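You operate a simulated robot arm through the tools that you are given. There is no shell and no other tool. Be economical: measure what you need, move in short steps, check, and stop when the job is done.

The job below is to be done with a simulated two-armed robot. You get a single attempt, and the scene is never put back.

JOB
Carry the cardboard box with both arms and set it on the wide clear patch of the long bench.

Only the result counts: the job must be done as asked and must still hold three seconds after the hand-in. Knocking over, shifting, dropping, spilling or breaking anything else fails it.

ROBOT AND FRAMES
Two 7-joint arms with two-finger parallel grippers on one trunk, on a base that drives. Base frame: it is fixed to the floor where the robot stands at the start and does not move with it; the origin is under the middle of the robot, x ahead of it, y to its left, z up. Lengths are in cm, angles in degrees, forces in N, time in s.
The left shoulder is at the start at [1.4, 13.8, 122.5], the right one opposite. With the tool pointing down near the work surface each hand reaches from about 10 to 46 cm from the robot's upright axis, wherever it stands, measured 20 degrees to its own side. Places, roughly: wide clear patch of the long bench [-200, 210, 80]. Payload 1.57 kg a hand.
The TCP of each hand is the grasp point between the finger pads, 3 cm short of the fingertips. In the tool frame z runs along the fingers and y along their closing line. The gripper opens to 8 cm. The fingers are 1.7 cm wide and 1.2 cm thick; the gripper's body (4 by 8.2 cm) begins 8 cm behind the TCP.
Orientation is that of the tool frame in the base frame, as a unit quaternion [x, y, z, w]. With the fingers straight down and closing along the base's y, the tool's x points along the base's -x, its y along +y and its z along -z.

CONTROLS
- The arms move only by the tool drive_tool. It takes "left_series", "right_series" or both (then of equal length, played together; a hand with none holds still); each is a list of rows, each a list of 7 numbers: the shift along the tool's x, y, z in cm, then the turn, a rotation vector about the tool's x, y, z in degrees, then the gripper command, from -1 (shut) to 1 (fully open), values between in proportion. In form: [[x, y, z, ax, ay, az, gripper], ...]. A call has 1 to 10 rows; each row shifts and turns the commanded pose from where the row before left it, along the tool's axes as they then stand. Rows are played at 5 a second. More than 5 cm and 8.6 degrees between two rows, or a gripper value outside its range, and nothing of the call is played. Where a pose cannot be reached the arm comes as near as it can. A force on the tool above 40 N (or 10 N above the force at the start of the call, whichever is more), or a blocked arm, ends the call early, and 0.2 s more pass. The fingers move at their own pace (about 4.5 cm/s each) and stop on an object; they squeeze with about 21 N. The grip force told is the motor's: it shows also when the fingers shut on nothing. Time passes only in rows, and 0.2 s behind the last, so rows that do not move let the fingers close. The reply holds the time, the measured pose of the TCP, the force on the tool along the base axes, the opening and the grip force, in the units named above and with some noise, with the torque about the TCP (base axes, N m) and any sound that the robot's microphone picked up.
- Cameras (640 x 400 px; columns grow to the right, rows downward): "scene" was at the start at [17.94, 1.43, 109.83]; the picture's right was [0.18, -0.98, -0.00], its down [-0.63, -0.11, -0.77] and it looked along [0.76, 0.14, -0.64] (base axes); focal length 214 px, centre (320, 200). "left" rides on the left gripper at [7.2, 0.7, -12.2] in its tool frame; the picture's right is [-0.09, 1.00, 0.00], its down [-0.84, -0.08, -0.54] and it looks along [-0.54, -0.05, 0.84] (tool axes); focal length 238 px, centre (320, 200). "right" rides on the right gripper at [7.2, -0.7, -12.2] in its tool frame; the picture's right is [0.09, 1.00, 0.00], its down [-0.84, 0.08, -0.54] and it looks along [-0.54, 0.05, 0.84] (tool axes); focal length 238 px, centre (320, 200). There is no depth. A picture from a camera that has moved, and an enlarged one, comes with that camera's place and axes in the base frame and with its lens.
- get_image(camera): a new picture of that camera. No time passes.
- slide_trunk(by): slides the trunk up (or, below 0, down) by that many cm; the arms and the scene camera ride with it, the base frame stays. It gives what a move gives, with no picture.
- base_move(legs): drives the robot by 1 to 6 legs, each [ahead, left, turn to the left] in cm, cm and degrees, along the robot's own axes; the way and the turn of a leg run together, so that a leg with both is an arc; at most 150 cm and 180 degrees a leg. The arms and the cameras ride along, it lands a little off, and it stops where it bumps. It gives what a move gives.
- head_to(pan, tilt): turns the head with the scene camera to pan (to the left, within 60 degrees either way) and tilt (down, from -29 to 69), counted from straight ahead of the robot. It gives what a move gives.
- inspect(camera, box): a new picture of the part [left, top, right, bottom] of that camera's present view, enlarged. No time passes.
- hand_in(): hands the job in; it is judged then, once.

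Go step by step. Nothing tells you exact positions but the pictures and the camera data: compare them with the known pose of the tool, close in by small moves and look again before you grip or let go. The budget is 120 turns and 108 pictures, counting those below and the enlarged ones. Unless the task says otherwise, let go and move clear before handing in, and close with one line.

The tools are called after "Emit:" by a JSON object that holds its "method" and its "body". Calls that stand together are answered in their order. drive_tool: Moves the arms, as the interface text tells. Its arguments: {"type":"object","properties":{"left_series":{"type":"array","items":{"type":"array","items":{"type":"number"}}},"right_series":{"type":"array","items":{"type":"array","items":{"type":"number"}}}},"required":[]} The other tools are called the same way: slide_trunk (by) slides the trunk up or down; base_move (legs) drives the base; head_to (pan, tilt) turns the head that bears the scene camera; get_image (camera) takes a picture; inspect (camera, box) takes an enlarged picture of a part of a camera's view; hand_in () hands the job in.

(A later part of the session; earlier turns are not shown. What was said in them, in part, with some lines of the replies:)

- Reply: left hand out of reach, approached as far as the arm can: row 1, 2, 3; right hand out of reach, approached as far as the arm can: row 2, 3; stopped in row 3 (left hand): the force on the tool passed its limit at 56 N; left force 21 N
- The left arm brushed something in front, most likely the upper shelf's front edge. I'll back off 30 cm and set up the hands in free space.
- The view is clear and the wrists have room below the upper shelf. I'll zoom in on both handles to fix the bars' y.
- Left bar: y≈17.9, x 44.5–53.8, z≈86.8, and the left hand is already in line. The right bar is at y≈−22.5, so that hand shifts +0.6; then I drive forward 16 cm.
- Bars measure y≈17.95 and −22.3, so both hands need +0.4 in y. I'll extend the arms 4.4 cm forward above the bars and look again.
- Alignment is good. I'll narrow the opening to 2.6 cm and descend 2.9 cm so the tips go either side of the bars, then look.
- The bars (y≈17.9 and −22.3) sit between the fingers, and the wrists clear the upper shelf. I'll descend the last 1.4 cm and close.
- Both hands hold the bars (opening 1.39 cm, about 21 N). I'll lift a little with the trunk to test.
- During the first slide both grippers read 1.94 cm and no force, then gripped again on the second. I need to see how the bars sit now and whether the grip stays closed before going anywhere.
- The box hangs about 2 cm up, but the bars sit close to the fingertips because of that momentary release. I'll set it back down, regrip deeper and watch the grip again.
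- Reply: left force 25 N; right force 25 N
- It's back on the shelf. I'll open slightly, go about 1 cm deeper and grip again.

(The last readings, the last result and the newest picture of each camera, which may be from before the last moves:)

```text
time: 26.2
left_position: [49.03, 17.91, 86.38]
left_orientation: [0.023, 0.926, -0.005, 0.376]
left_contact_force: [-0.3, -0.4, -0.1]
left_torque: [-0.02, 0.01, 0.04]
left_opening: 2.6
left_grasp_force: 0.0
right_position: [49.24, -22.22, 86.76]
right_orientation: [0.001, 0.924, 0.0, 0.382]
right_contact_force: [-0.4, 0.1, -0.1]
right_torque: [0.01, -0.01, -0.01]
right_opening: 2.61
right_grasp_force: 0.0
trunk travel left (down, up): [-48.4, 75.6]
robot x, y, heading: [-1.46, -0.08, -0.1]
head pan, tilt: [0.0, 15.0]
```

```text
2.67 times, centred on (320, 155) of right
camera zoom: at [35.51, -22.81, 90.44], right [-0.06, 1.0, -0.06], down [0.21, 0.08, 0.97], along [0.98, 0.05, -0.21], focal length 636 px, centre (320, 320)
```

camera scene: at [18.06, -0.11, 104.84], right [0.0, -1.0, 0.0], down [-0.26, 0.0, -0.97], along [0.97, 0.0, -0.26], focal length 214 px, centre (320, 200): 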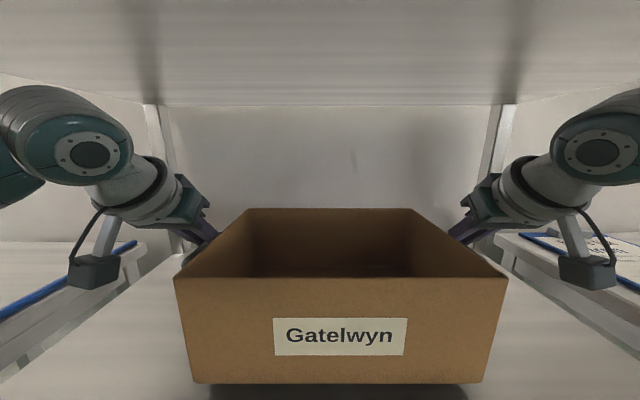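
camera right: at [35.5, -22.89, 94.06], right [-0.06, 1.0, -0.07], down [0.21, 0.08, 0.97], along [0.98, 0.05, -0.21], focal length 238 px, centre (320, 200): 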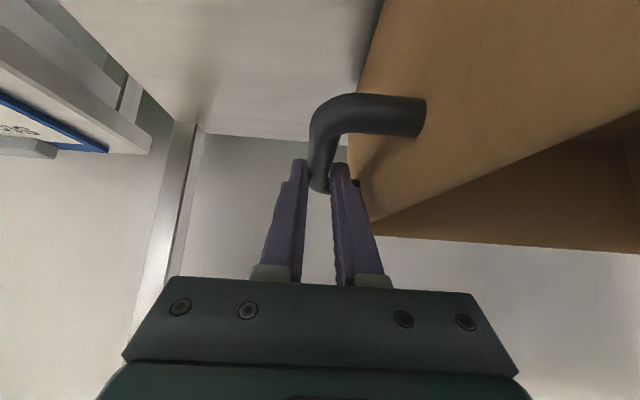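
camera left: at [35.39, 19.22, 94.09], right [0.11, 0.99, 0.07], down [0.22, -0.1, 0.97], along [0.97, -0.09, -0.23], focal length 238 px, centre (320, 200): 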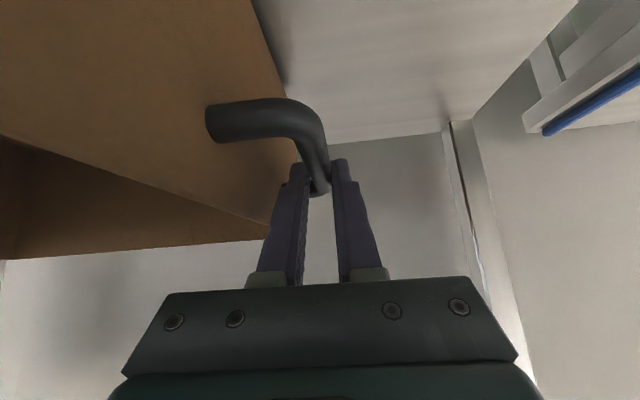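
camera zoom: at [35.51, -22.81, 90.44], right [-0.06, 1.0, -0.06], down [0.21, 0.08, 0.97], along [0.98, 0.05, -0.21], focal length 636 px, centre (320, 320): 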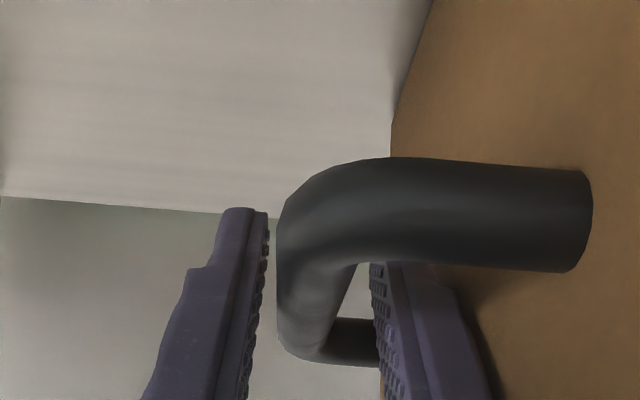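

The bars sit slightly outward of centre, which explains the growing sideways force. I'll shift each hand 0.25 cm outward and close.

Emit:
{"method": "drive_tool", "body": {"left_series": [[0, 0.25, 0, 0, 0, 0, -0.35], [0, 0, 0, 0, 0, 0, -1], [0, 0, 0, 0, 0, 0, -1], [0, 0, 0, 0, 0, 0, -1], [0, 0, 0, 0, 0, 0, -1]], "right_series": [[0, -0.25, 0, 0, 0, 0, -0.35], [0, 0, 0, 0, 0, 0, -1], [0, 0, 0, 0, 0, 0, -1], [0, 0, 0, 0, 0, 0, -1], [0, 0, 0, 0, 0, 0, -1]]}}

Emit:
{"method": "slide_trunk", "body": {"by": 1}}

Emit:
{"method": "slide_trunk", "body": {"by": 1}}

```text
time: 27.4
left_position: [49.12, 17.98, 86.57]
left_orientation: [0.024, 0.926, -0.007, 0.377]
left_contact_force: [1.8, -17.1, -1.2]
left_torque: [0.06, 0.01, 0.63]
left_opening: 1.4
left_grasp_force: 20.7
right_position: [49.16, -22.41, 86.68]
right_orientation: [-0.001, 0.924, 0.002, 0.383]
right_contact_force: [-1.7, 17.6, 0.1]
right_torque: [-0.03, -0.05, 0.25]
right_opening: 1.4
right_grasp_force: 20.9
trunk travel left (down, up): [-48.4, 75.6]
robot x, y, heading: [-1.56, -0.1, 0.0]
head pan, tilt: [0.0, 15.0]
```

```text
time: 28.0
left_position: [49.18, 17.98, 87.5]
left_orientation: [0.024, 0.926, -0.007, 0.377]
left_contact_force: [2.5, -21.3, -2.1]
left_torque: [0.14, 0.03, 0.68]
left_opening: 1.39
left_grasp_force: 21.0
right_position: [49.06, -22.45, 87.76]
right_orientation: [0.0, 0.925, 0.003, 0.381]
right_contact_force: [-1.5, 22.2, -2.8]
right_torque: [-0.11, -0.02, 0.22]
right_opening: 1.36
right_grasp_force: 20.5
trunk travel left (down, up): [-49.4, 74.6]
robot x, y, heading: [-1.91, 0.09, -0.2]
head pan, tilt: [0.0, 15.0]
```

```text
time: 28.6
left_position: [49.12, 18.03, 88.38]
left_orientation: [0.024, 0.927, -0.008, 0.375]
left_contact_force: [1.4, -23.9, -3.3]
left_torque: [0.14, -0.07, 0.66]
left_opening: 1.39
left_grasp_force: 20.5
right_position: [49.04, -22.43, 88.67]
right_orientation: [0.0, 0.925, 0.003, 0.381]
right_contact_force: [-1.5, 23.2, -1.9]
right_torque: [-0.07, 0.02, 0.23]
right_opening: 1.39
right_grasp_force: 21.1
trunk travel left (down, up): [-50.4, 73.6]
robot x, y, heading: [-1.39, -0.29, 0.0]
head pan, tilt: [0.0, 15.0]
```

The grip holds but the arms now pull outward at about 23 N. I'll relax them 0.15 cm inward.

Emit:
{"method": "drive_tool", "body": {"left_series": [[0, -0.14, 0, 0, 0, 0, -1], [0, 0, 0, 0, 0, 0, -1], [0, 0, 0, 0, 0, 0, -1]], "right_series": [[0, 0.14, 0, 0, 0, 0, -1], [0, 0, 0, 0, 0, 0, -1], [0, 0, 0, 0, 0, 0, -1]]}}

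Emit:
{"method": "base_move", "body": {"legs": [[-5, 0, 0]]}}

Emit:
{"method": "get_image", "body": {"camera": "scene"}}

```text
time: 29.4
left_position: [49.17, 18.11, 88.49]
left_orientation: [0.023, 0.926, -0.006, 0.376]
left_contact_force: [1.5, -18.2, -2.3]
left_torque: [0.12, 0.08, 0.59]
left_opening: 1.41
left_grasp_force: 20.6
right_position: [49.04, -22.32, 88.76]
right_orientation: [0.0, 0.925, 0.002, 0.38]
right_contact_force: [-1.7, 18.5, -2.2]
right_torque: [-0.06, -0.1, 0.21]
right_opening: 1.4
right_grasp_force: 20.9
trunk travel left (down, up): [-50.4, 73.6]
robot x, y, heading: [-1.58, 0.18, -0.1]
head pan, tilt: [0.0, 15.0]
```

```text
time: 30.3
left_position: [44.22, 17.91, 88.52]
left_orientation: [0.023, 0.926, -0.006, 0.376]
left_contact_force: [2.4, -17.5, -1.9]
left_torque: [0.09, -0.01, 0.6]
left_opening: 1.42
left_grasp_force: 21.3
right_position: [44.16, -22.51, 88.69]
right_orientation: [0.0, 0.925, 0.002, 0.381]
right_contact_force: [-2.0, 17.4, -2.6]
right_torque: [0.02, -0.09, 0.23]
right_opening: 1.37
right_grasp_force: 20.9
trunk travel left (down, up): [-50.4, 73.6]
robot x, y, heading: [-6.47, 0.45, -0.0]
head pan, tilt: [0.0, 15.0]
```

```text
71 pictures are left
camera scene: at [13.08, -0.13, 104.23], right [0.0, -1.0, 0.0], down [-0.26, 0.0, -0.97], along [0.97, 0.0, -0.26], focal length 214 px, centre (320, 200)
```

scene: 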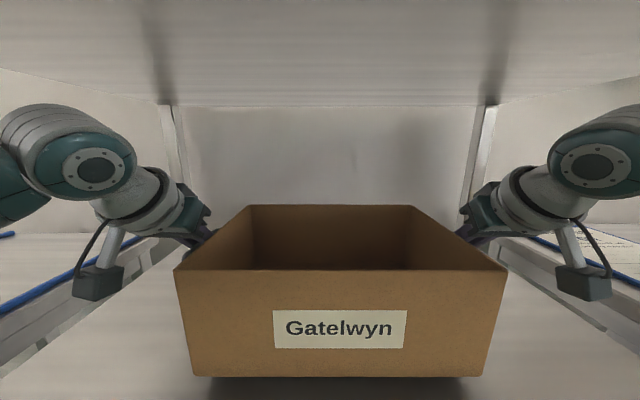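

Holding well and riding along. I'll relax the pull a bit more and back out of the rack.

Emit:
{"method": "drive_tool", "body": {"left_series": [[0, -0.2, 0, 0, 0, 0, -1], [0, 0, 0, 0, 0, 0, -1]], "right_series": [[0, 0.2, 0, 0, 0, 0, -1], [0, 0, 0, 0, 0, 0, -1]]}}

Emit:
{"method": "base_move", "body": {"legs": [[-25, 0, 0], [-12, 0, 0]]}}

Emit:
{"method": "get_image", "body": {"camera": "scene"}}

```text
time: 30.9
left_position: [44.17, 18.06, 88.41]
left_orientation: [0.022, 0.926, -0.003, 0.376]
left_contact_force: [0.9, 10.8, -1.1]
left_torque: [-0.05, 0.16, 0.39]
left_opening: 1.41
left_grasp_force: 20.9
right_position: [44.03, -22.52, 88.73]
right_orientation: [0.003, 0.924, -0.001, 0.381]
right_contact_force: [-1.6, -10.8, -2.9]
right_torque: [0.02, -0.13, 0.38]
right_opening: 1.4
right_grasp_force: 21.0
trunk travel left (down, up): [-50.4, 73.6]
robot x, y, heading: [-6.23, -0.09, -0.0]
head pan, tilt: [0.0, 15.0]
```

```text
time: 33.6
left_position: [7.16, 17.96, 88.54]
left_orientation: [0.022, 0.926, -0.002, 0.377]
left_contact_force: [2.4, 24.6, -2.7]
left_torque: [-0.14, -0.01, 0.33]
left_opening: 1.43
left_grasp_force: 21.0
right_position: [7.14, -22.3, 88.69]
right_orientation: [0.002, 0.924, -0.002, 0.383]
right_contact_force: [-2.1, -24.7, -2.2]
right_torque: [0.08, -0.02, 0.37]
right_opening: 1.37
right_grasp_force: 20.8
trunk travel left (down, up): [-50.4, 73.6]
robot x, y, heading: [-43.38, 0.34, -0.1]
head pan, tilt: [0.0, 15.0]
```

```text
70 pictures are left
camera scene: at [-24.04, -0.02, 104.23], right [0.0, -1.0, 0.0], down [-0.26, 0.0, -0.97], along [0.97, 0.0, -0.26], focal length 214 px, centre (320, 200)
```

scene: 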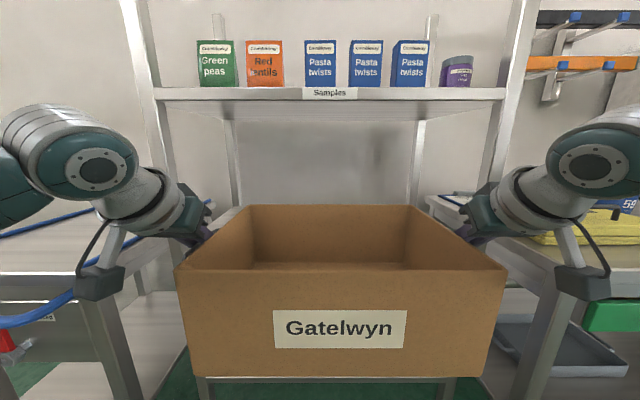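

The box is out of the rack. I'll balance the sideways force, raise the trunk 14 cm and look left and right before turning.

Emit:
{"method": "drive_tool", "body": {"left_series": [[0, 0.09, 0, 0, 0, 0, -1], [0, 0, 0, 0, 0, 0, -1]], "right_series": [[0, -0.09, 0, 0, 0, 0, -1], [0, 0, 0, 0, 0, 0, -1]]}}

Emit:
{"method": "slide_trunk", "body": {"by": 14}}

Emit:
{"method": "head_to", "body": {"pan": 60, "tilt": 20}}

Emit:
{"method": "get_image", "body": {"camera": "scene"}}

Emit:
{"method": "head_to", "body": {"pan": -60, "tilt": 20}}

Emit:
{"method": "get_image", "body": {"camera": "scene"}}

```text
time: 34.2
left_position: [7.07, 18.07, 88.54]
left_orientation: [0.024, 0.926, -0.004, 0.377]
left_contact_force: [1.6, -6.9, -1.6]
left_torque: [0.02, 0.06, 0.48]
left_opening: 1.39
left_grasp_force: 21.4
right_position: [7.09, -22.42, 88.77]
right_orientation: [0.002, 0.924, -0.001, 0.382]
right_contact_force: [-2.0, 5.6, -2.6]
right_torque: [-0.07, -0.06, 0.26]
right_opening: 1.39
right_grasp_force: 21.2
trunk travel left (down, up): [-50.4, 73.6]
robot x, y, heading: [-43.79, -0.01, -0.1]
head pan, tilt: [0.0, 15.0]
```

```text
time: 35.9
left_position: [7.07, 18.05, 102.47]
left_orientation: [0.023, 0.926, -0.003, 0.377]
left_contact_force: [1.8, -15.5, -2.5]
left_torque: [0.07, -0.06, 0.58]
left_opening: 1.38
left_grasp_force: 20.9
right_position: [6.98, -22.43, 102.73]
right_orientation: [0.002, 0.924, -0.002, 0.381]
right_contact_force: [-2.0, 15.7, -2.4]
right_torque: [-0.05, 0.03, 0.28]
right_opening: 1.38
right_grasp_force: 21.6
trunk travel left (down, up): [-64.4, 59.6]
robot x, y, heading: [-43.3, 0.11, -0.1]
head pan, tilt: [0.0, 15.0]
```

```text
time: 37.1
left_position: [7.21, 18.07, 102.49]
left_orientation: [0.024, 0.926, -0.004, 0.377]
left_contact_force: [2.6, -18.8, -1.6]
left_torque: [0.07, 0.08, 0.57]
left_opening: 1.41
left_grasp_force: 20.5
right_position: [7.05, -22.36, 102.71]
right_orientation: [0.001, 0.924, 0.0, 0.381]
right_contact_force: [-2.3, 18.1, -1.6]
right_torque: [-0.07, -0.03, 0.24]
right_opening: 1.41
right_grasp_force: 21.0
trunk travel left (down, up): [-64.4, 59.6]
robot x, y, heading: [-43.14, 0.5, -0.3]
head pan, tilt: [60.0, 20.0]
```

```text
69 pictures are left
camera scene: at [-28.65, 8.05, 117.43], right [0.86, -0.5, 0.0], down [-0.17, -0.3, -0.94], along [0.47, 0.81, -0.34], focal length 214 px, centre (320, 200)
```

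scene: 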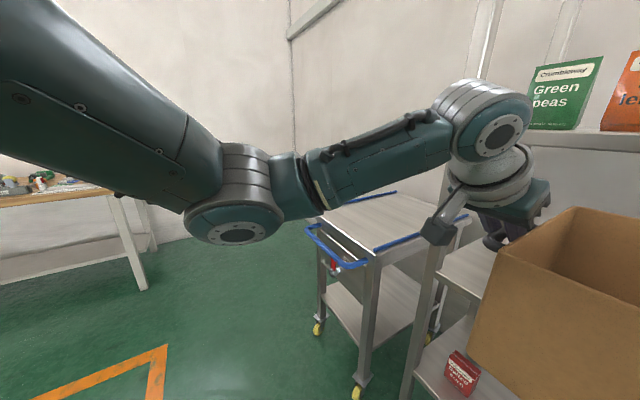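

```text
time: 39.1
left_position: [7.18, 18.09, 102.55]
left_orientation: [0.023, 0.926, -0.004, 0.377]
left_contact_force: [1.9, -20.2, -1.9]
left_torque: [0.1, 0.0, 0.59]
left_opening: 1.39
left_grasp_force: 21.4
right_position: [6.96, -22.4, 102.83]
right_orientation: [0.0, 0.924, 0.001, 0.382]
right_contact_force: [-1.8, 21.1, -1.6]
right_torque: [-0.07, 0.03, 0.2]
right_opening: 1.37
right_grasp_force: 21.5
trunk travel left (down, up): [-64.4, 59.6]
robot x, y, heading: [-43.49, 0.23, -0.4]
head pan, tilt: [-60.0, 20.0]
```

```text
68 pictures are left
camera scene: at [-28.7, -8.07, 117.43], right [-0.87, -0.5, 0.0], down [-0.17, 0.3, -0.94], along [0.47, -0.81, -0.34], focal length 214 px, centre (320, 200)
```

scene: 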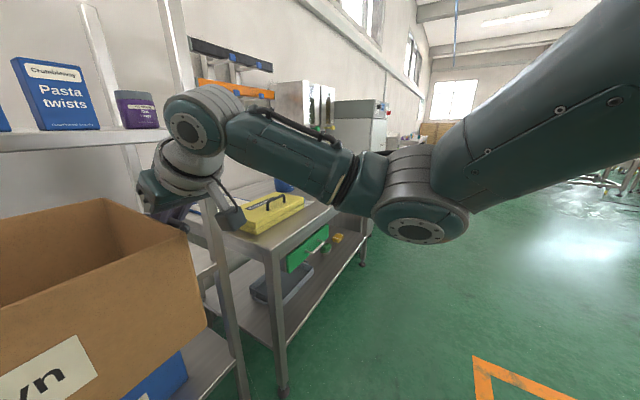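

The left side has floor space, with a cart beside the rack and a bench further round along the wall. I'll back up a bit more, balance the force, turn 60° left and look.

Emit:
{"method": "drive_tool", "body": {"left_series": [[0, -0.08, 0, 0, 0, 0, -1], [0, 0, 0, 0, 0, 0, -1]], "right_series": [[0, 0.08, 0, 0, 0, 0, -1], [0, 0, 0, 0, 0, 0, -1]]}}

Emit:
{"method": "base_move", "body": {"legs": [[-14, 0, 0], [0, 0, 60]]}}

Emit:
{"method": "head_to", "body": {"pan": 50, "tilt": 20}}

Emit:
{"method": "get_image", "body": {"camera": "scene"}}

Emit:
{"method": "head_to", "body": {"pan": 0, "tilt": 20}}

Emit:
{"method": "get_image", "body": {"camera": "scene"}}

```text
time: 39.8
left_position: [7.14, 18.19, 102.62]
left_orientation: [0.022, 0.926, -0.002, 0.377]
left_contact_force: [1.8, -16.9, -1.6]
left_torque: [0.09, -0.04, 0.59]
left_opening: 1.39
left_grasp_force: 20.4
right_position: [7.03, -22.4, 102.78]
right_orientation: [0.002, 0.924, -0.001, 0.382]
right_contact_force: [-2.5, 16.6, -1.8]
right_torque: [-0.07, -0.05, 0.28]
right_opening: 1.37
right_grasp_force: 20.9
trunk travel left (down, up): [-64.4, 59.6]
robot x, y, heading: [-43.65, 0.13, -0.3]
head pan, tilt: [-60.0, 20.0]
```

```text
time: 43.6
left_position: [-45.08, 52.46, 102.49]
left_orientation: [-0.423, 0.824, 0.178, 0.332]
left_contact_force: [11.6, -5.2, -2.0]
left_torque: [0.15, 0.0, 0.55]
left_opening: 1.4
left_grasp_force: 21.4
right_position: [-11.22, 30.36, 102.75]
right_orientation: [-0.441, 0.813, 0.182, 0.335]
right_contact_force: [-11.9, 5.5, -2.8]
right_torque: [-0.17, 0.02, 0.25]
right_opening: 1.38
right_grasp_force: 21.3
trunk travel left (down, up): [-64.4, 59.6]
robot x, y, heading: [-57.25, 0.5, 57.0]
head pan, tilt: [-60.0, 20.0]
```

```text
time: 45.5
left_position: [-45.03, 52.52, 102.47]
left_orientation: [-0.423, 0.825, 0.178, 0.332]
left_contact_force: [2.4, 1.8, -2.7]
left_torque: [0.05, -0.05, 0.43]
left_opening: 1.41
left_grasp_force: 21.1
right_position: [-11.23, 30.46, 102.72]
right_orientation: [-0.441, 0.812, 0.182, 0.335]
right_contact_force: [-1.8, -1.2, -2.8]
right_torque: [-0.03, 0.04, 0.29]
right_opening: 1.39
right_grasp_force: 21.3
trunk travel left (down, up): [-64.4, 59.6]
robot x, y, heading: [-57.6, 0.31, 57.1]
head pan, tilt: [50.0, 20.0]
```

```text
67 pictures are left
camera scene: at [-54.48, 17.31, 117.43], right [0.96, 0.29, 0.0], down [0.1, -0.33, -0.94], along [-0.27, 0.9, -0.34], focal length 214 px, centre (320, 200)
```

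scene: 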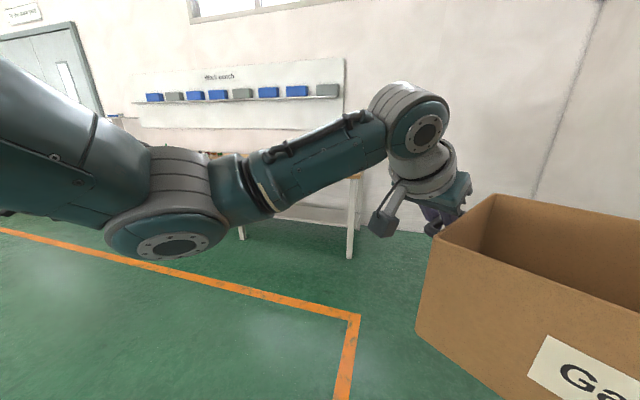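

```text
time: 46.7
left_position: [-45.04, 52.45, 102.5]
left_orientation: [-0.422, 0.824, 0.178, 0.333]
left_contact_force: [1.1, 1.0, -2.1]
left_torque: [0.05, -0.02, 0.43]
left_opening: 1.39
left_grasp_force: 21.2
right_position: [-11.22, 30.37, 102.81]
right_orientation: [-0.441, 0.812, 0.182, 0.336]
right_contact_force: [-2.0, -0.8, -2.0]
right_torque: [0.02, 0.01, 0.34]
right_opening: 1.39
right_grasp_force: 21.1
trunk travel left (down, up): [-64.4, 59.6]
robot x, y, heading: [-57.43, 0.11, 56.8]
head pan, tilt: [0.0, 20.0]
```

```text
66 pictures are left
camera scene: at [-46.69, 16.22, 117.43], right [0.84, -0.54, 0.0], down [-0.19, -0.29, -0.94], along [0.51, 0.79, -0.34], focal length 214 px, centre (320, 200)
```

scene: 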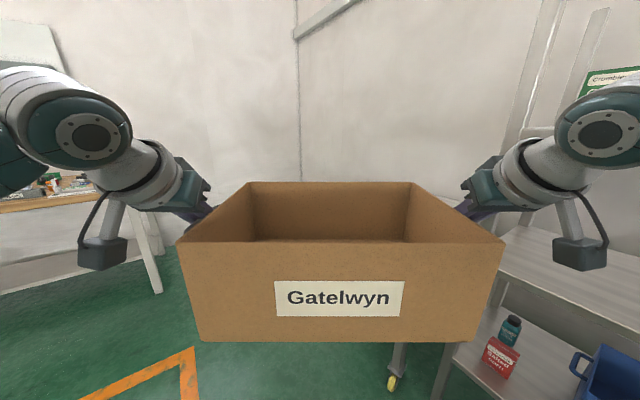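

The long bench stands along the far wall, so I'll face it squarely (+y), then strafe left toward x≈−200, checking on the way.

Emit:
{"method": "base_move", "body": {"legs": [[0, 0, 33], [0, 60, 0]]}}

Emit:
{"method": "head_to", "body": {"pan": 35, "tilt": 12}}

Emit:
{"method": "get_image", "body": {"camera": "scene"}}

```text
time: 51.7
left_position: [-136.6, 49.93, 102.51]
left_orientation: [-0.643, 0.666, 0.267, 0.267]
left_contact_force: [2.4, 1.7, -1.8]
left_torque: [0.24, 0.05, 0.48]
left_opening: 1.4
left_grasp_force: 21.0
right_position: [-96.21, 50.33, 102.71]
right_orientation: [0.657, -0.65, -0.272, -0.268]
right_contact_force: [-0.6, -2.1, -2.2]
right_torque: [-0.23, -0.01, 0.32]
right_opening: 1.41
right_grasp_force: 20.6
trunk travel left (down, up): [-64.4, 59.6]
robot x, y, heading: [-117.83, -0.38, 90.4]
head pan, tilt: [0.0, 20.0]
```

```text
time: 52.7
left_position: [-136.57, 49.9, 102.47]
left_orientation: [-0.643, 0.667, 0.266, 0.268]
left_contact_force: [-0.1, 1.7, -2.6]
left_torque: [0.05, 0.02, 0.51]
left_opening: 1.4
left_grasp_force: 21.3
right_position: [-96.17, 50.34, 102.86]
right_orientation: [0.657, -0.65, -0.271, -0.27]
right_contact_force: [-0.9, -2.2, -2.8]
right_torque: [0.0, 0.02, 0.3]
right_opening: 1.38
right_grasp_force: 20.8
trunk travel left (down, up): [-64.4, 59.6]
robot x, y, heading: [-118.16, -0.55, 90.7]
head pan, tilt: [35.0, 12.0]
```

```text
65 pictures are left
camera scene: at [-123.24, 17.03, 118.73], right [0.81, 0.58, 0.0], down [0.12, -0.17, -0.98], along [-0.57, 0.8, -0.21], focal length 214 px, centre (320, 200)
```

scene: 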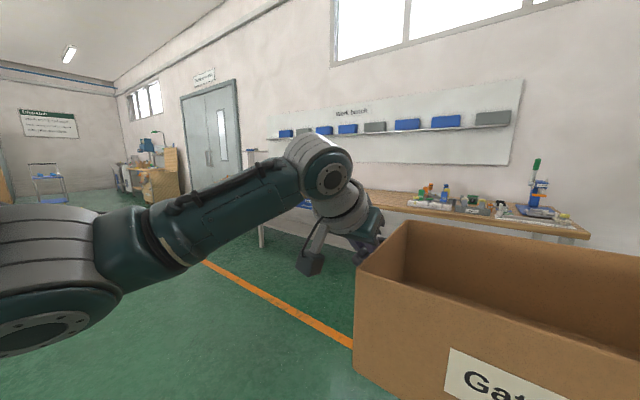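

The bench's right end has tools on it, so the clear patch should be further left. Strafing on and looking again.

Emit:
{"method": "base_move", "body": {"legs": [[0, 82, 0]]}}

Emit:
{"method": "head_to", "body": {"pan": 0, "tilt": 5}}

Emit:
{"method": "get_image", "body": {"camera": "scene"}}

Emit:
{"method": "head_to", "body": {"pan": 30, "tilt": 10}}

Emit:
{"method": "get_image", "body": {"camera": "scene"}}

```text
time: 57.0
left_position: [-217.25, 49.26, 102.59]
left_orientation: [-0.642, 0.668, 0.265, 0.267]
left_contact_force: [0.7, 1.9, -2.4]
left_torque: [0.19, 0.01, 0.46]
left_opening: 1.38
left_grasp_force: 20.4
right_position: [-176.89, 49.6, 102.78]
right_orientation: [0.656, -0.651, -0.271, -0.269]
right_contact_force: [-0.5, -1.0, -3.0]
right_torque: [-0.15, 0.0, 0.35]
right_opening: 1.37
right_grasp_force: 20.9
trunk travel left (down, up): [-64.4, 59.6]
robot x, y, heading: [-198.6, -0.97, 90.6]
head pan, tilt: [35.0, 12.0]
```

```text
time: 58.0
left_position: [-217.19, 49.34, 102.58]
left_orientation: [-0.642, 0.667, 0.266, 0.268]
left_contact_force: [-0.2, 2.5, -2.1]
left_torque: [0.01, -0.02, 0.42]
left_opening: 1.39
left_grasp_force: 20.9
right_position: [-176.84, 49.58, 102.6]
right_orientation: [0.655, -0.652, -0.27, -0.27]
right_contact_force: [-0.3, -2.0, -2.4]
right_torque: [0.03, -0.02, 0.28]
right_opening: 1.38
right_grasp_force: 21.2
trunk travel left (down, up): [-64.4, 59.6]
robot x, y, heading: [-198.81, -1.06, 90.4]
head pan, tilt: [0.0, 5.0]
```

```text
64 pictures are left
camera scene: at [-198.71, 17.89, 119.86], right [1.0, 0.01, 0.0], down [0.0, -0.09, -1.0], along [-0.01, 1.0, -0.09], focal length 214 px, centre (320, 200)
```

scene: 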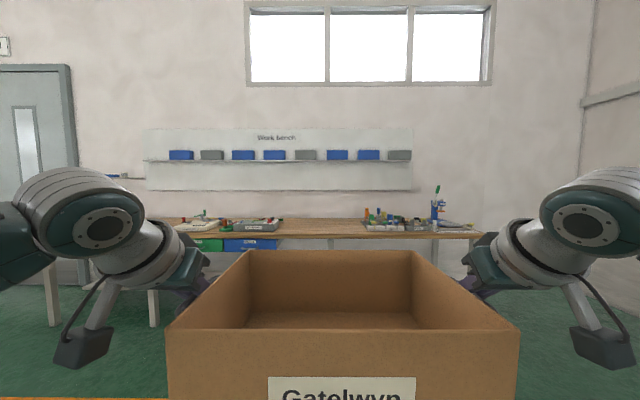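

```text
time: 59.0
left_position: [-217.19, 49.28, 102.47]
left_orientation: [-0.643, 0.667, 0.266, 0.267]
left_contact_force: [-0.3, 2.1, -2.3]
left_torque: [0.1, -0.02, 0.46]
left_opening: 1.43
left_grasp_force: 21.7
right_position: [-176.84, 49.61, 102.67]
right_orientation: [0.655, -0.651, -0.271, -0.27]
right_contact_force: [0.0, -1.5, -1.7]
right_torque: [-0.04, -0.01, 0.35]
right_opening: 1.39
right_grasp_force: 20.7
trunk travel left (down, up): [-64.4, 59.6]
robot x, y, heading: [-199.35, -1.39, 90.5]
head pan, tilt: [30.0, 10.0]
```

```text
63 pictures are left
camera scene: at [-203.33, 16.73, 119.06], right [0.86, 0.51, 0.0], down [0.09, -0.15, -0.98], along [-0.5, 0.85, -0.17], focal length 214 px, centre (320, 200)
```

scene: 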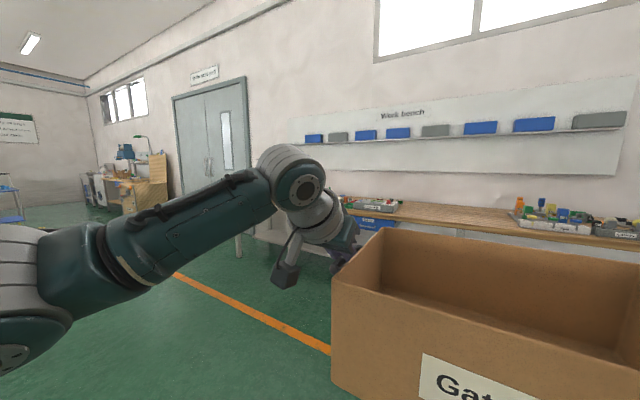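

The clear patch lies between the two tool groups, about x −236 to −162, bench front edge y≈180, with my box centred on x≈−197. I'll drive toward it and recheck from closer.

Emit:
{"method": "head_to", "body": {"pan": 0, "tilt": 15}}

Emit:
{"method": "base_move", "body": {"legs": [[90, 0, 0]]}}

Emit:
{"method": "get_image", "body": {"camera": "scene"}}

Emit:
{"method": "get_image", "body": {"camera": "left"}}

Emit:
{"method": "get_image", "body": {"camera": "right"}}

```text
time: 59.9
left_position: [-217.26, 49.33, 102.49]
left_orientation: [-0.642, 0.667, 0.267, 0.268]
left_contact_force: [0.2, 2.7, -1.5]
left_torque: [0.05, 0.0, 0.44]
left_opening: 1.4
left_grasp_force: 21.3
right_position: [-176.88, 49.61, 102.86]
right_orientation: [0.656, -0.652, -0.27, -0.269]
right_contact_force: [0.8, -1.7, -2.6]
right_torque: [-0.04, -0.02, 0.33]
right_opening: 1.4
right_grasp_force: 21.1
trunk travel left (down, up): [-64.4, 59.6]
robot x, y, heading: [-198.77, -1.04, 90.4]
head pan, tilt: [0.0, 15.0]
```

```text
time: 64.8
left_position: [-215.86, 141.34, 102.46]
left_orientation: [-0.634, 0.675, 0.263, 0.271]
left_contact_force: [0.7, 1.3, -2.4]
left_torque: [0.01, -0.01, 0.44]
left_opening: 1.41
left_grasp_force: 20.6
right_position: [-175.51, 140.75, 102.77]
right_orientation: [-0.649, 0.658, 0.268, 0.272]
right_contact_force: [-0.2, -1.4, -1.7]
right_torque: [0.06, 0.0, 0.27]
right_opening: 1.39
right_grasp_force: 21.4
trunk travel left (down, up): [-64.4, 59.6]
robot x, y, heading: [-198.49, 90.64, 89.1]
head pan, tilt: [0.0, 15.0]
```

```text
62 pictures are left
camera scene: at [-197.97, 109.74, 118.24], right [1.0, -0.01, 0.0], down [0.0, -0.26, -0.97], along [0.01, 0.97, -0.26], focal length 214 px, centre (320, 200)
```

scene: 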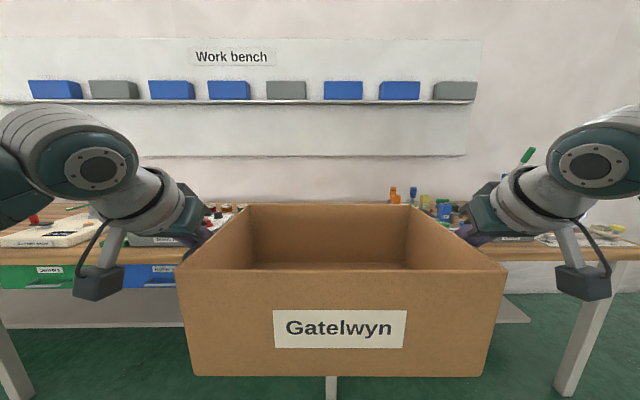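

```text
61 pictures are left
camera left: at [-217.37, 127.71, 106.34], right [-0.99, 0.12, 0.08], down [0.1, 0.22, 0.97], along [0.1, 0.97, -0.23], focal length 238 px, centre (320, 200)
```

left: 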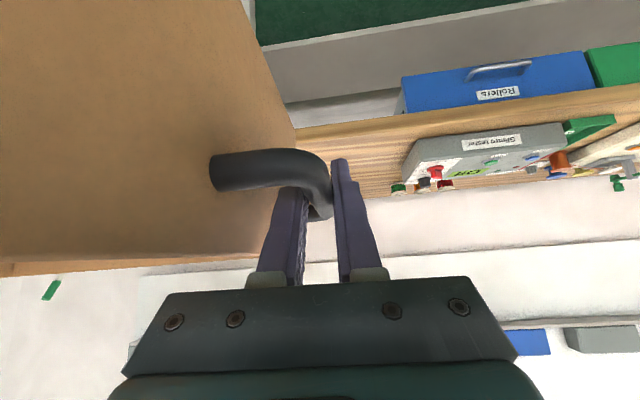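

```text
60 pictures are left
camera right: at [-174.94, 127.14, 106.39], right [-1.0, -0.05, -0.07], down [-0.07, 0.21, 0.97], along [-0.03, 0.98, -0.21], focal length 238 px, centre (320, 200)
```

right: 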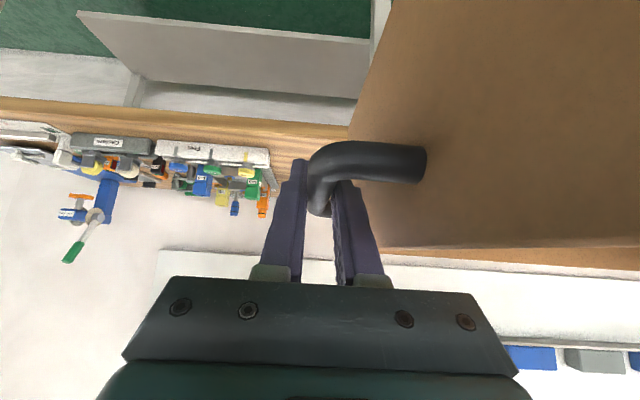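

Clear patch: x −236 to −161, y 182 to 240, so its centre is about (−199, 211). I'll shift left 3.5 cm, straighten the heading and go 45 cm in, then check.

Emit:
{"method": "base_move", "body": {"legs": [[0, 3.5, 0.9], [45, 0, 0]]}}

Emit:
{"method": "get_image", "body": {"camera": "scene"}}

Emit:
{"method": "get_image", "body": {"camera": "left"}}

Emit:
{"method": "get_image", "body": {"camera": "right"}}

```text
time: 67.9
left_position: [-220.6, 185.81, 102.41]
left_orientation: [-0.642, 0.668, 0.266, 0.267]
left_contact_force: [-0.6, 2.7, -1.8]
left_torque: [-0.02, -0.02, 0.45]
left_opening: 1.4
left_grasp_force: 20.9
right_position: [-180.19, 186.26, 102.67]
right_orientation: [0.656, -0.651, -0.27, -0.27]
right_contact_force: [-0.2, -2.0, -2.5]
right_torque: [0.02, -0.03, 0.28]
right_opening: 1.41
right_grasp_force: 21.4
trunk travel left (down, up): [-64.4, 59.6]
robot x, y, heading: [-202.0, 135.25, 90.6]
head pan, tilt: [0.0, 15.0]
```

```text
59 pictures are left
camera scene: at [-202.07, 154.62, 118.24], right [1.0, 0.01, 0.0], down [0.0, -0.26, -0.97], along [-0.01, 0.97, -0.26], focal length 214 px, centre (320, 200)
```

scene: 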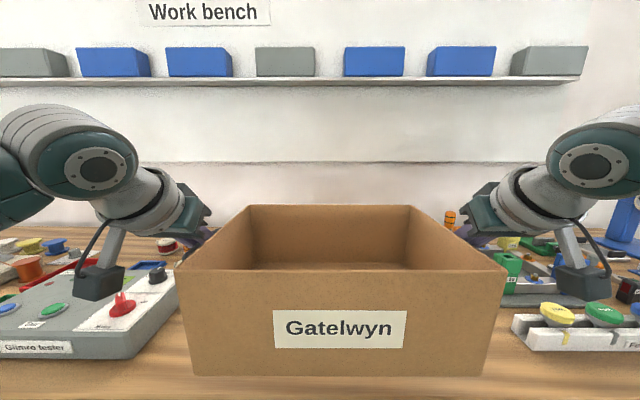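

```text
58 pictures are left
camera left: at [-221.85, 172.18, 106.33], right [-0.99, 0.1, 0.08], down [0.1, 0.22, 0.97], along [0.08, 0.97, -0.23], focal length 238 px, centre (320, 200)
```

left: 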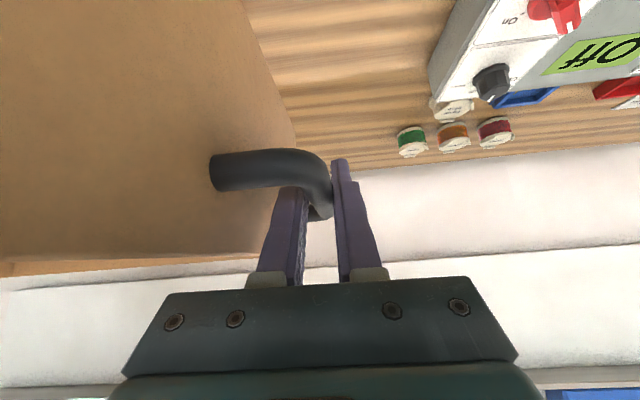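

```text
57 pictures are left
camera right: at [-179.42, 172.51, 106.38], right [-1.0, -0.07, -0.07], down [-0.08, 0.21, 0.97], along [-0.06, 0.97, -0.22], focal length 238 px, centre (320, 200)
```

right: 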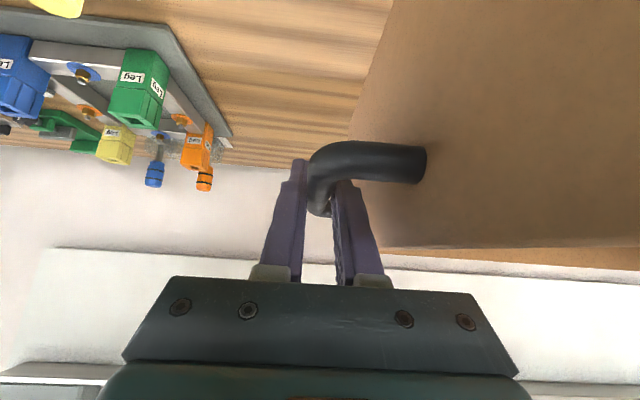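

Everything lines up: the clear strip runs x −237 to −164 and the box is centred at −200.4. 17 cm more forward, then I lower.

Emit:
{"method": "base_move", "body": {"legs": [[10, 0, -0.5], [7, 0, 0]]}}

Emit:
{"method": "slide_trunk", "body": {"by": -7}}

Emit:
{"method": "get_image", "body": {"camera": "scene"}}

Emit:
{"method": "get_image", "body": {"camera": "left"}}

Emit:
{"method": "get_image", "body": {"camera": "right"}}

```text
time: 69.7
left_position: [-220.31, 202.79, 102.5]
left_orientation: [-0.64, 0.67, 0.265, 0.267]
left_contact_force: [0.4, 2.8, -2.7]
left_torque: [0.06, 0.0, 0.44]
left_opening: 1.4
left_grasp_force: 20.8
right_position: [-179.93, 202.77, 102.67]
right_orientation: [-0.653, 0.654, 0.269, 0.27]
right_contact_force: [0.1, -1.5, -1.9]
right_torque: [-0.06, 0.01, 0.31]
right_opening: 1.39
right_grasp_force: 21.4
trunk travel left (down, up): [-64.4, 59.6]
robot x, y, heading: [-202.19, 151.98, 90.1]
head pan, tilt: [0.0, 15.0]
```

```text
time: 70.8
left_position: [-220.34, 202.72, 95.39]
left_orientation: [-0.64, 0.67, 0.264, 0.269]
left_contact_force: [0.1, 1.7, -1.6]
left_torque: [-0.02, 0.01, 0.48]
left_opening: 1.38
left_grasp_force: 21.1
right_position: [-179.89, 202.73, 95.73]
right_orientation: [-0.653, 0.654, 0.268, 0.271]
right_contact_force: [-0.7, -2.1, -3.7]
right_torque: [0.0, -0.05, 0.36]
right_opening: 1.4
right_grasp_force: 21.0
trunk travel left (down, up): [-57.4, 66.6]
robot x, y, heading: [-202.22, 151.88, 89.9]
head pan, tilt: [0.0, 15.0]
```

```text
56 pictures are left
camera scene: at [-201.97, 171.36, 111.24], right [1.0, 0.0, 0.0], down [0.0, -0.26, -0.97], along [0.0, 0.97, -0.26], focal length 214 px, centre (320, 200)
```

scene: 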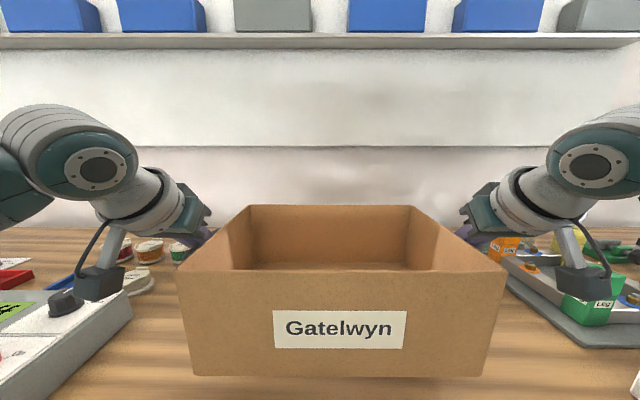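

```text
55 pictures are left
camera left: at [-221.63, 189.05, 99.32], right [-0.99, 0.11, 0.08], down [0.1, 0.22, 0.97], along [0.09, 0.97, -0.23], focal length 238 px, centre (320, 200)
```

left: 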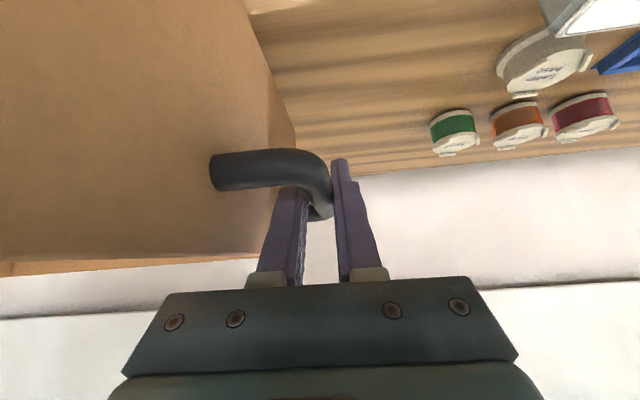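

```text
54 pictures are left
camera right: at [-179.2, 189.09, 99.37], right [-1.0, -0.06, -0.07], down [-0.08, 0.21, 0.97], along [-0.05, 0.98, -0.22], focal length 238 px, centre (320, 200)
```

right: 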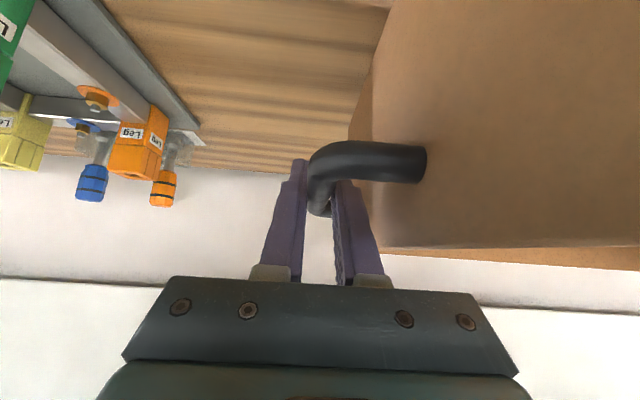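

Clearances either side look fine. Lowering the last centimetres in small steps while watching the force.

Emit:
{"method": "slide_trunk", "body": {"by": -2.5}}

Emit:
{"method": "slide_trunk", "body": {"by": -0.6}}

Emit:
{"method": "slide_trunk", "body": {"by": -0.5}}

Emit:
{"method": "get_image", "body": {"camera": "scene"}}

```text
time: 71.5
left_position: [-220.33, 202.72, 93.03]
left_orientation: [-0.639, 0.67, 0.264, 0.268]
left_contact_force: [0.0, 2.5, -1.8]
left_torque: [0.06, -0.01, 0.45]
left_opening: 1.44
left_grasp_force: 20.4
right_position: [-179.98, 202.73, 93.29]
right_orientation: [-0.654, 0.654, 0.268, 0.27]
right_contact_force: [0.7, -1.6, -1.1]
right_torque: [-0.04, 0.04, 0.29]
right_opening: 1.39
right_grasp_force: 21.7
trunk travel left (down, up): [-54.9, 69.1]
robot x, y, heading: [-202.01, 152.1, 89.8]
head pan, tilt: [0.0, 15.0]
```

```text
time: 72.0
left_position: [-220.31, 202.71, 92.38]
left_orientation: [-0.64, 0.671, 0.263, 0.268]
left_contact_force: [-0.8, 1.5, -2.6]
left_torque: [0.08, -0.03, 0.49]
left_opening: 1.39
left_grasp_force: 21.1
right_position: [-179.9, 202.58, 92.6]
right_orientation: [-0.653, 0.654, 0.269, 0.271]
right_contact_force: [-0.4, -1.4, -2.4]
right_torque: [-0.03, 0.03, 0.28]
right_opening: 1.39
right_grasp_force: 20.1
trunk travel left (down, up): [-54.3, 69.7]
robot x, y, heading: [-202.07, 152.12, 90.1]
head pan, tilt: [0.0, 15.0]
```

```text
time: 72.5
left_position: [-220.31, 202.58, 91.85]
left_orientation: [-0.64, 0.67, 0.264, 0.267]
left_contact_force: [0.4, 2.1, -2.5]
left_torque: [0.06, 0.0, 0.43]
left_opening: 1.39
left_grasp_force: 20.9
right_position: [-179.89, 202.8, 92.08]
right_orientation: [0.654, -0.654, -0.269, -0.27]
right_contact_force: [0.1, -1.5, -1.8]
right_torque: [-0.02, 0.03, 0.3]
right_opening: 1.37
right_grasp_force: 21.0
trunk travel left (down, up): [-53.8, 70.2]
robot x, y, heading: [-202.11, 151.78, 89.9]
head pan, tilt: [0.0, 15.0]
```

```text
53 pictures are left
camera scene: at [-201.97, 171.36, 107.64], right [1.0, 0.0, 0.0], down [0.0, -0.26, -0.97], along [0.0, 0.97, -0.26], focal length 214 px, centre (320, 200)
```

scene: 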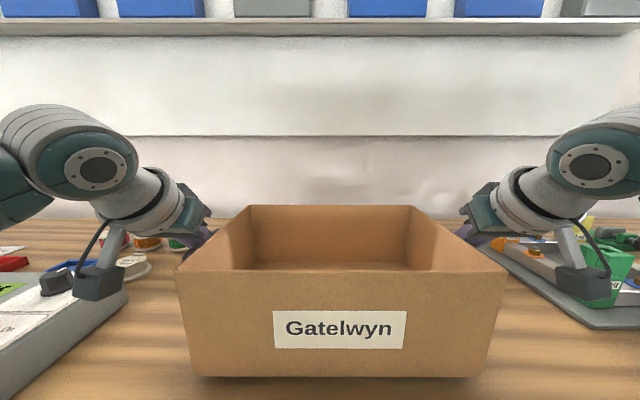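

Not touching yet; I'll keep lowering.

Emit:
{"method": "slide_trunk", "body": {"by": -0.5}}

Emit:
{"method": "slide_trunk", "body": {"by": -0.4}}

Emit:
{"method": "slide_trunk", "body": {"by": -0.4}}

Emit:
{"method": "inspect", "body": {"camera": "scene", "box": [160, 330, 520, 400]}}

```text
time: 73.1
left_position: [-220.39, 202.72, 91.42]
left_orientation: [-0.641, 0.67, 0.265, 0.267]
left_contact_force: [0.8, 1.9, -1.9]
left_torque: [0.01, -0.01, 0.43]
left_opening: 1.4
left_grasp_force: 20.9
right_position: [-180.05, 202.67, 91.58]
right_orientation: [-0.653, 0.654, 0.269, 0.27]
right_contact_force: [0.2, -3.0, -1.9]
right_torque: [0.02, -0.02, 0.31]
right_opening: 1.39
right_grasp_force: 21.1
trunk travel left (down, up): [-53.3, 70.7]
robot x, y, heading: [-202.12, 152.15, 89.9]
head pan, tilt: [0.0, 15.0]
```

```text
time: 73.6
left_position: [-220.31, 202.59, 90.95]
left_orientation: [-0.64, 0.67, 0.264, 0.268]
left_contact_force: [0.7, 1.9, -1.2]
left_torque: [0.01, 0.02, 0.42]
left_opening: 1.41
left_grasp_force: 20.2
right_position: [-179.91, 202.63, 91.42]
right_orientation: [0.654, -0.654, -0.268, -0.27]
right_contact_force: [0.2, -1.7, -1.0]
right_torque: [0.05, 0.01, 0.3]
right_opening: 1.39
right_grasp_force: 20.9
trunk travel left (down, up): [-52.9, 71.1]
robot x, y, heading: [-202.54, 152.36, 89.9]
head pan, tilt: [0.0, 15.0]
```

```text
time: 74.2
left_position: [-220.25, 202.79, 90.55]
left_orientation: [-0.64, 0.67, 0.265, 0.268]
left_contact_force: [0.6, 1.7, -2.7]
left_torque: [-0.01, 0.0, 0.48]
left_opening: 1.4
left_grasp_force: 21.0
right_position: [-179.95, 202.64, 90.89]
right_orientation: [-0.654, 0.654, 0.269, 0.27]
right_contact_force: [0.0, -1.2, -2.4]
right_torque: [0.05, 0.01, 0.27]
right_opening: 1.4
right_grasp_force: 21.3
trunk travel left (down, up): [-52.5, 71.5]
robot x, y, heading: [-202.33, 151.79, 90.3]
head pan, tilt: [0.0, 15.0]
```

```text
1.78 times, centred on (340, 365) of scene
camera zoom: at [-201.97, 171.36, 106.34], right [1.0, 0.0, 0.0], down [0.0, -0.26, -0.97], along [0.0, 0.97, -0.26], focal length 381 px, centre (284, -93)
```

zoom: 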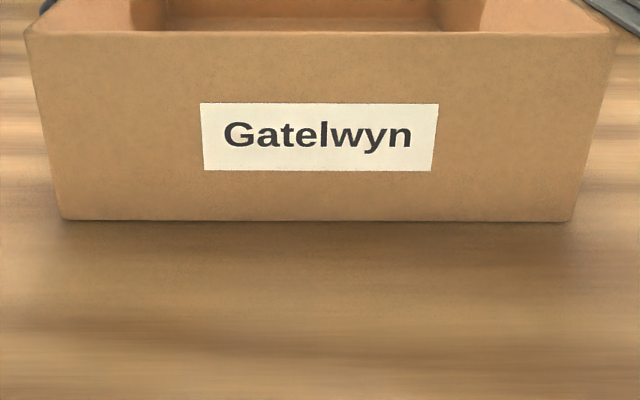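

Force still shows the full weight, so it's still hanging. Continuing in 0.4 cm steps.

Emit:
{"method": "slide_trunk", "body": {"by": -0.4}}

Emit:
{"method": "slide_trunk", "body": {"by": -0.4}}

Emit:
{"method": "slide_trunk", "body": {"by": -0.4}}

Emit:
{"method": "inspect", "body": {"camera": "scene", "box": [160, 330, 520, 400]}}

```text
time: 74.7
left_position: [-220.25, 202.89, 90.53]
left_orientation: [-0.639, 0.669, 0.267, 0.271]
left_contact_force: [-2.2, -4.8, 14.3]
left_torque: [-0.08, 0.04, 0.48]
left_opening: 1.43
left_grasp_force: 20.9
right_position: [-179.96, 202.85, 90.77]
right_orientation: [0.653, -0.652, -0.272, -0.272]
right_contact_force: [0.9, -9.4, 15.9]
right_torque: [0.09, 0.0, 0.27]
right_opening: 1.39
right_grasp_force: 20.9
trunk travel left (down, up): [-52.1, 71.9]
robot x, y, heading: [-202.32, 151.75, 89.9]
head pan, tilt: [0.0, 15.0]
```

```text
time: 75.2
left_position: [-220.41, 203.1, 90.12]
left_orientation: [-0.638, 0.669, 0.266, 0.271]
left_contact_force: [-1.7, -2.7, 18.9]
left_torque: [-0.08, -0.02, 0.47]
left_opening: 1.41
left_grasp_force: 21.1
right_position: [-179.93, 203.07, 90.27]
right_orientation: [-0.652, 0.653, 0.272, 0.272]
right_contact_force: [0.2, -5.9, 19.3]
right_torque: [-0.05, 0.0, 0.52]
right_opening: 1.4
right_grasp_force: 20.7
trunk travel left (down, up): [-51.7, 72.3]
robot x, y, heading: [-202.3, 152.18, 90.0]
head pan, tilt: [0.0, 15.0]
```

```text
time: 75.7
left_position: [-220.34, 203.13, 89.94]
left_orientation: [-0.64, 0.668, 0.266, 0.27]
left_contact_force: [-2.7, -8.3, 28.1]
left_torque: [-0.71, -0.47, 0.4]
left_opening: 1.4
left_grasp_force: 21.0
right_position: [-179.85, 203.1, 89.8]
right_orientation: [0.653, -0.653, -0.27, -0.272]
right_contact_force: [0.5, 0.1, 18.9]
right_torque: [0.09, 0.03, 0.36]
right_opening: 1.35
right_grasp_force: 21.1
trunk travel left (down, up): [-51.3, 72.7]
robot x, y, heading: [-202.63, 152.14, 89.9]
head pan, tilt: [0.0, 15.0]
```

```text
1.78 times, centred on (340, 365) of scene
camera zoom: at [-201.99, 171.64, 105.22], right [1.0, 0.0, 0.0], down [0.0, -0.26, -0.97], along [0.0, 0.97, -0.26], focal length 381 px, centre (284, -93)
```

zoom: 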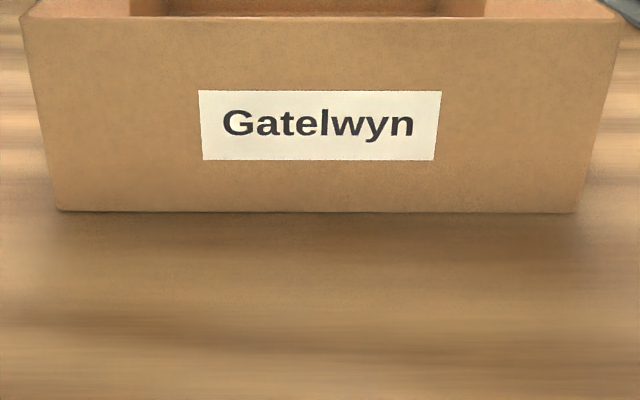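

The box now rests on the bench and the hands push down slightly. I'll ease up 0.5 cm, then open only to 2.6 cm so the fingers don't push the box.

Emit:
{"method": "slide_trunk", "body": {"by": 0.5}}

Emit:
{"method": "drive_tool", "body": {"left_series": [[0, 0, 0, 0, 0, 0, -0.35], [0, 0, 0, 0, 0, 0, -0.35], [0, 0, 0, 0, 0, 0, -0.35]], "right_series": [[0, 0, 0, 0, 0, 0, -0.35], [0, 0, 0, 0, 0, 0, -0.35], [0, 0, 0, 0, 0, 0, -0.35]]}}

Emit:
{"method": "get_image", "body": {"camera": "left"}}

Emit:
{"method": "get_image", "body": {"camera": "right"}}

Emit:
{"method": "get_image", "body": {"camera": "scene"}}

```text
time: 76.3
left_position: [-220.34, 202.73, 89.7]
left_orientation: [-0.639, 0.671, 0.264, 0.267]
left_contact_force: [0.5, 3.7, -0.3]
left_torque: [0.45, 0.03, 0.53]
left_opening: 1.39
left_grasp_force: 21.3
right_position: [-179.9, 202.6, 89.82]
right_orientation: [-0.655, 0.655, 0.267, 0.268]
right_contact_force: [-1.3, -2.0, -1.3]
right_torque: [-0.51, -0.04, 0.36]
right_opening: 1.35
right_grasp_force: 21.1
trunk travel left (down, up): [-51.8, 72.2]
robot x, y, heading: [-202.11, 152.41, 90.1]
head pan, tilt: [0.0, 15.0]
```

```text
time: 77.1
left_position: [-220.2, 202.65, 89.79]
left_orientation: [-0.64, 0.67, 0.264, 0.268]
left_contact_force: [-0.3, 0.8, 0.7]
left_torque: [0.02, 0.01, -0.04]
left_opening: 2.61
left_grasp_force: 0.1
right_position: [-179.91, 202.67, 90.11]
right_orientation: [-0.654, 0.654, 0.269, 0.27]
right_contact_force: [-0.9, 0.1, -0.5]
right_torque: [0.02, 0.03, -0.03]
right_opening: 2.63
right_grasp_force: 0.0
trunk travel left (down, up): [-51.8, 72.2]
robot x, y, heading: [-202.38, 151.99, 90.0]
head pan, tilt: [0.0, 15.0]
```

```text
50 pictures are left
camera left: at [-221.63, 189.07, 93.72], right [-0.99, 0.11, 0.08], down [0.1, 0.22, 0.97], along [0.09, 0.97, -0.23], focal length 238 px, centre (320, 200)
```

left: 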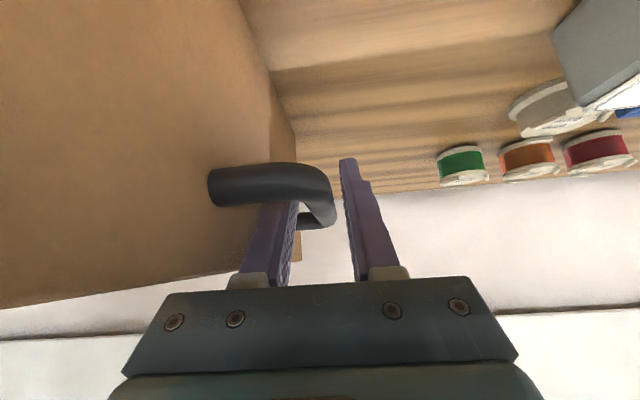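

```text
49 pictures are left
camera right: at [-179.19, 189.12, 93.78], right [-1.0, -0.06, -0.07], down [-0.08, 0.21, 0.97], along [-0.05, 0.98, -0.22], focal length 238 px, centre (320, 200)
```

right: 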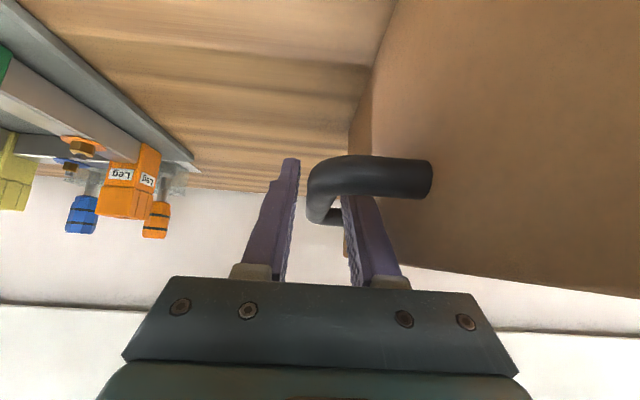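

```text
48 pictures are left
camera scene: at [-201.97, 171.39, 105.65], right [1.0, 0.0, 0.0], down [0.0, -0.26, -0.97], along [0.0, 0.97, -0.26], focal length 214 px, centre (320, 200)
```

scene: 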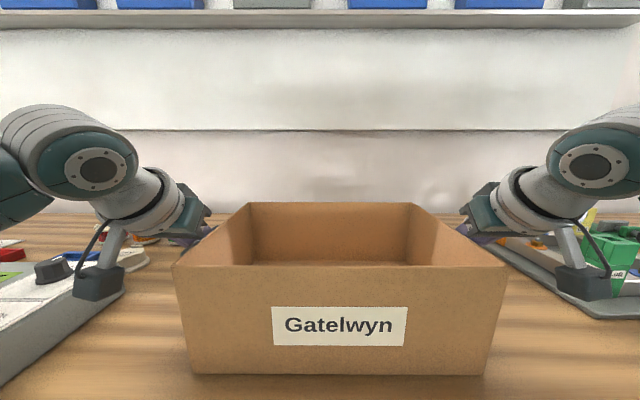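

Released and the box sits flat. I'll lift the hands straight up off the bars, then back away.

Emit:
{"method": "slide_trunk", "body": {"by": 3}}

Emit:
{"method": "slide_trunk", "body": {"by": 7}}

Emit:
{"method": "base_move", "body": {"legs": [[-40, 0, 0]]}}

Emit:
{"method": "get_image", "body": {"camera": "scene"}}

```text
time: 77.8
left_position: [-220.38, 202.63, 92.87]
left_orientation: [-0.639, 0.67, 0.264, 0.269]
left_contact_force: [-0.1, 0.1, -0.3]
left_torque: [0.01, 0.03, 0.0]
left_opening: 2.6
left_grasp_force: 0.0
right_position: [-179.93, 202.72, 93.14]
right_orientation: [-0.654, 0.654, 0.27, 0.27]
right_contact_force: [-0.2, 0.3, 1.2]
right_torque: [0.04, -0.03, 0.01]
right_opening: 2.62
right_grasp_force: 0.1
trunk travel left (down, up): [-54.8, 69.2]
robot x, y, heading: [-202.09, 151.94, 90.0]
head pan, tilt: [0.0, 15.0]
```

```text
time: 78.9
left_position: [-220.38, 202.68, 99.93]
left_orientation: [-0.64, 0.67, 0.264, 0.268]
left_contact_force: [-0.2, 0.1, 0.2]
left_torque: [-0.04, -0.01, -0.02]
left_opening: 2.59
left_grasp_force: 0.0
right_position: [-179.92, 202.67, 100.07]
right_orientation: [0.654, -0.654, -0.269, -0.27]
right_contact_force: [0.0, -0.7, -0.6]
right_torque: [-0.01, 0.02, 0.0]
right_opening: 2.62
right_grasp_force: 0.0
trunk travel left (down, up): [-61.8, 62.2]
robot x, y, heading: [-202.39, 152.07, 89.8]
head pan, tilt: [0.0, 15.0]
```

```text
time: 81.4
left_position: [-220.35, 163.16, 99.92]
left_orientation: [-0.64, 0.669, 0.265, 0.269]
left_contact_force: [-0.5, -1.0, 0.2]
left_torque: [-0.04, 0.0, 0.0]
left_opening: 2.6
left_grasp_force: 0.1
right_position: [-180.0, 163.2, 100.09]
right_orientation: [-0.654, 0.654, 0.269, 0.27]
right_contact_force: [-0.3, -0.3, -0.1]
right_torque: [0.03, 0.01, 0.04]
right_opening: 2.57
right_grasp_force: 0.1
trunk travel left (down, up): [-61.8, 62.2]
robot x, y, heading: [-202.26, 112.51, 90.0]
head pan, tilt: [0.0, 15.0]
```

```text
47 pictures are left
camera scene: at [-201.96, 131.78, 115.65], right [1.0, 0.0, 0.0], down [0.0, -0.26, -0.97], along [0.0, 0.97, -0.26], focal length 214 px, centre (320, 200)
```

scene: 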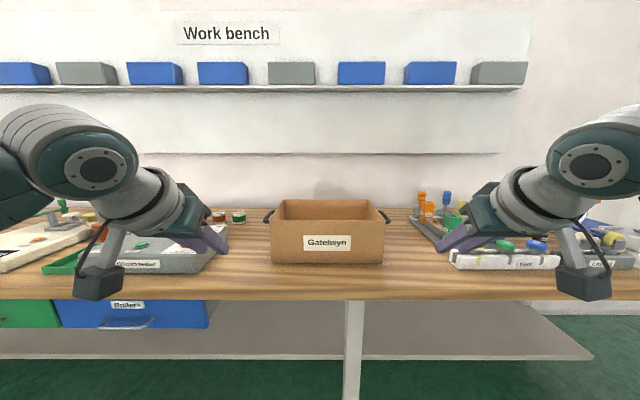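

The box stands level in the clear patch of the long bench. The tools on both sides look undisturbed, and both hands are clear, so I'm handing in.

Emit:
{"method": "hand_in", "body": {}}

```text
The job is handed in.
```

The cardboard box was carried with both arms and now stands on the wide clear patch of the long bench; both hands are clear of it.
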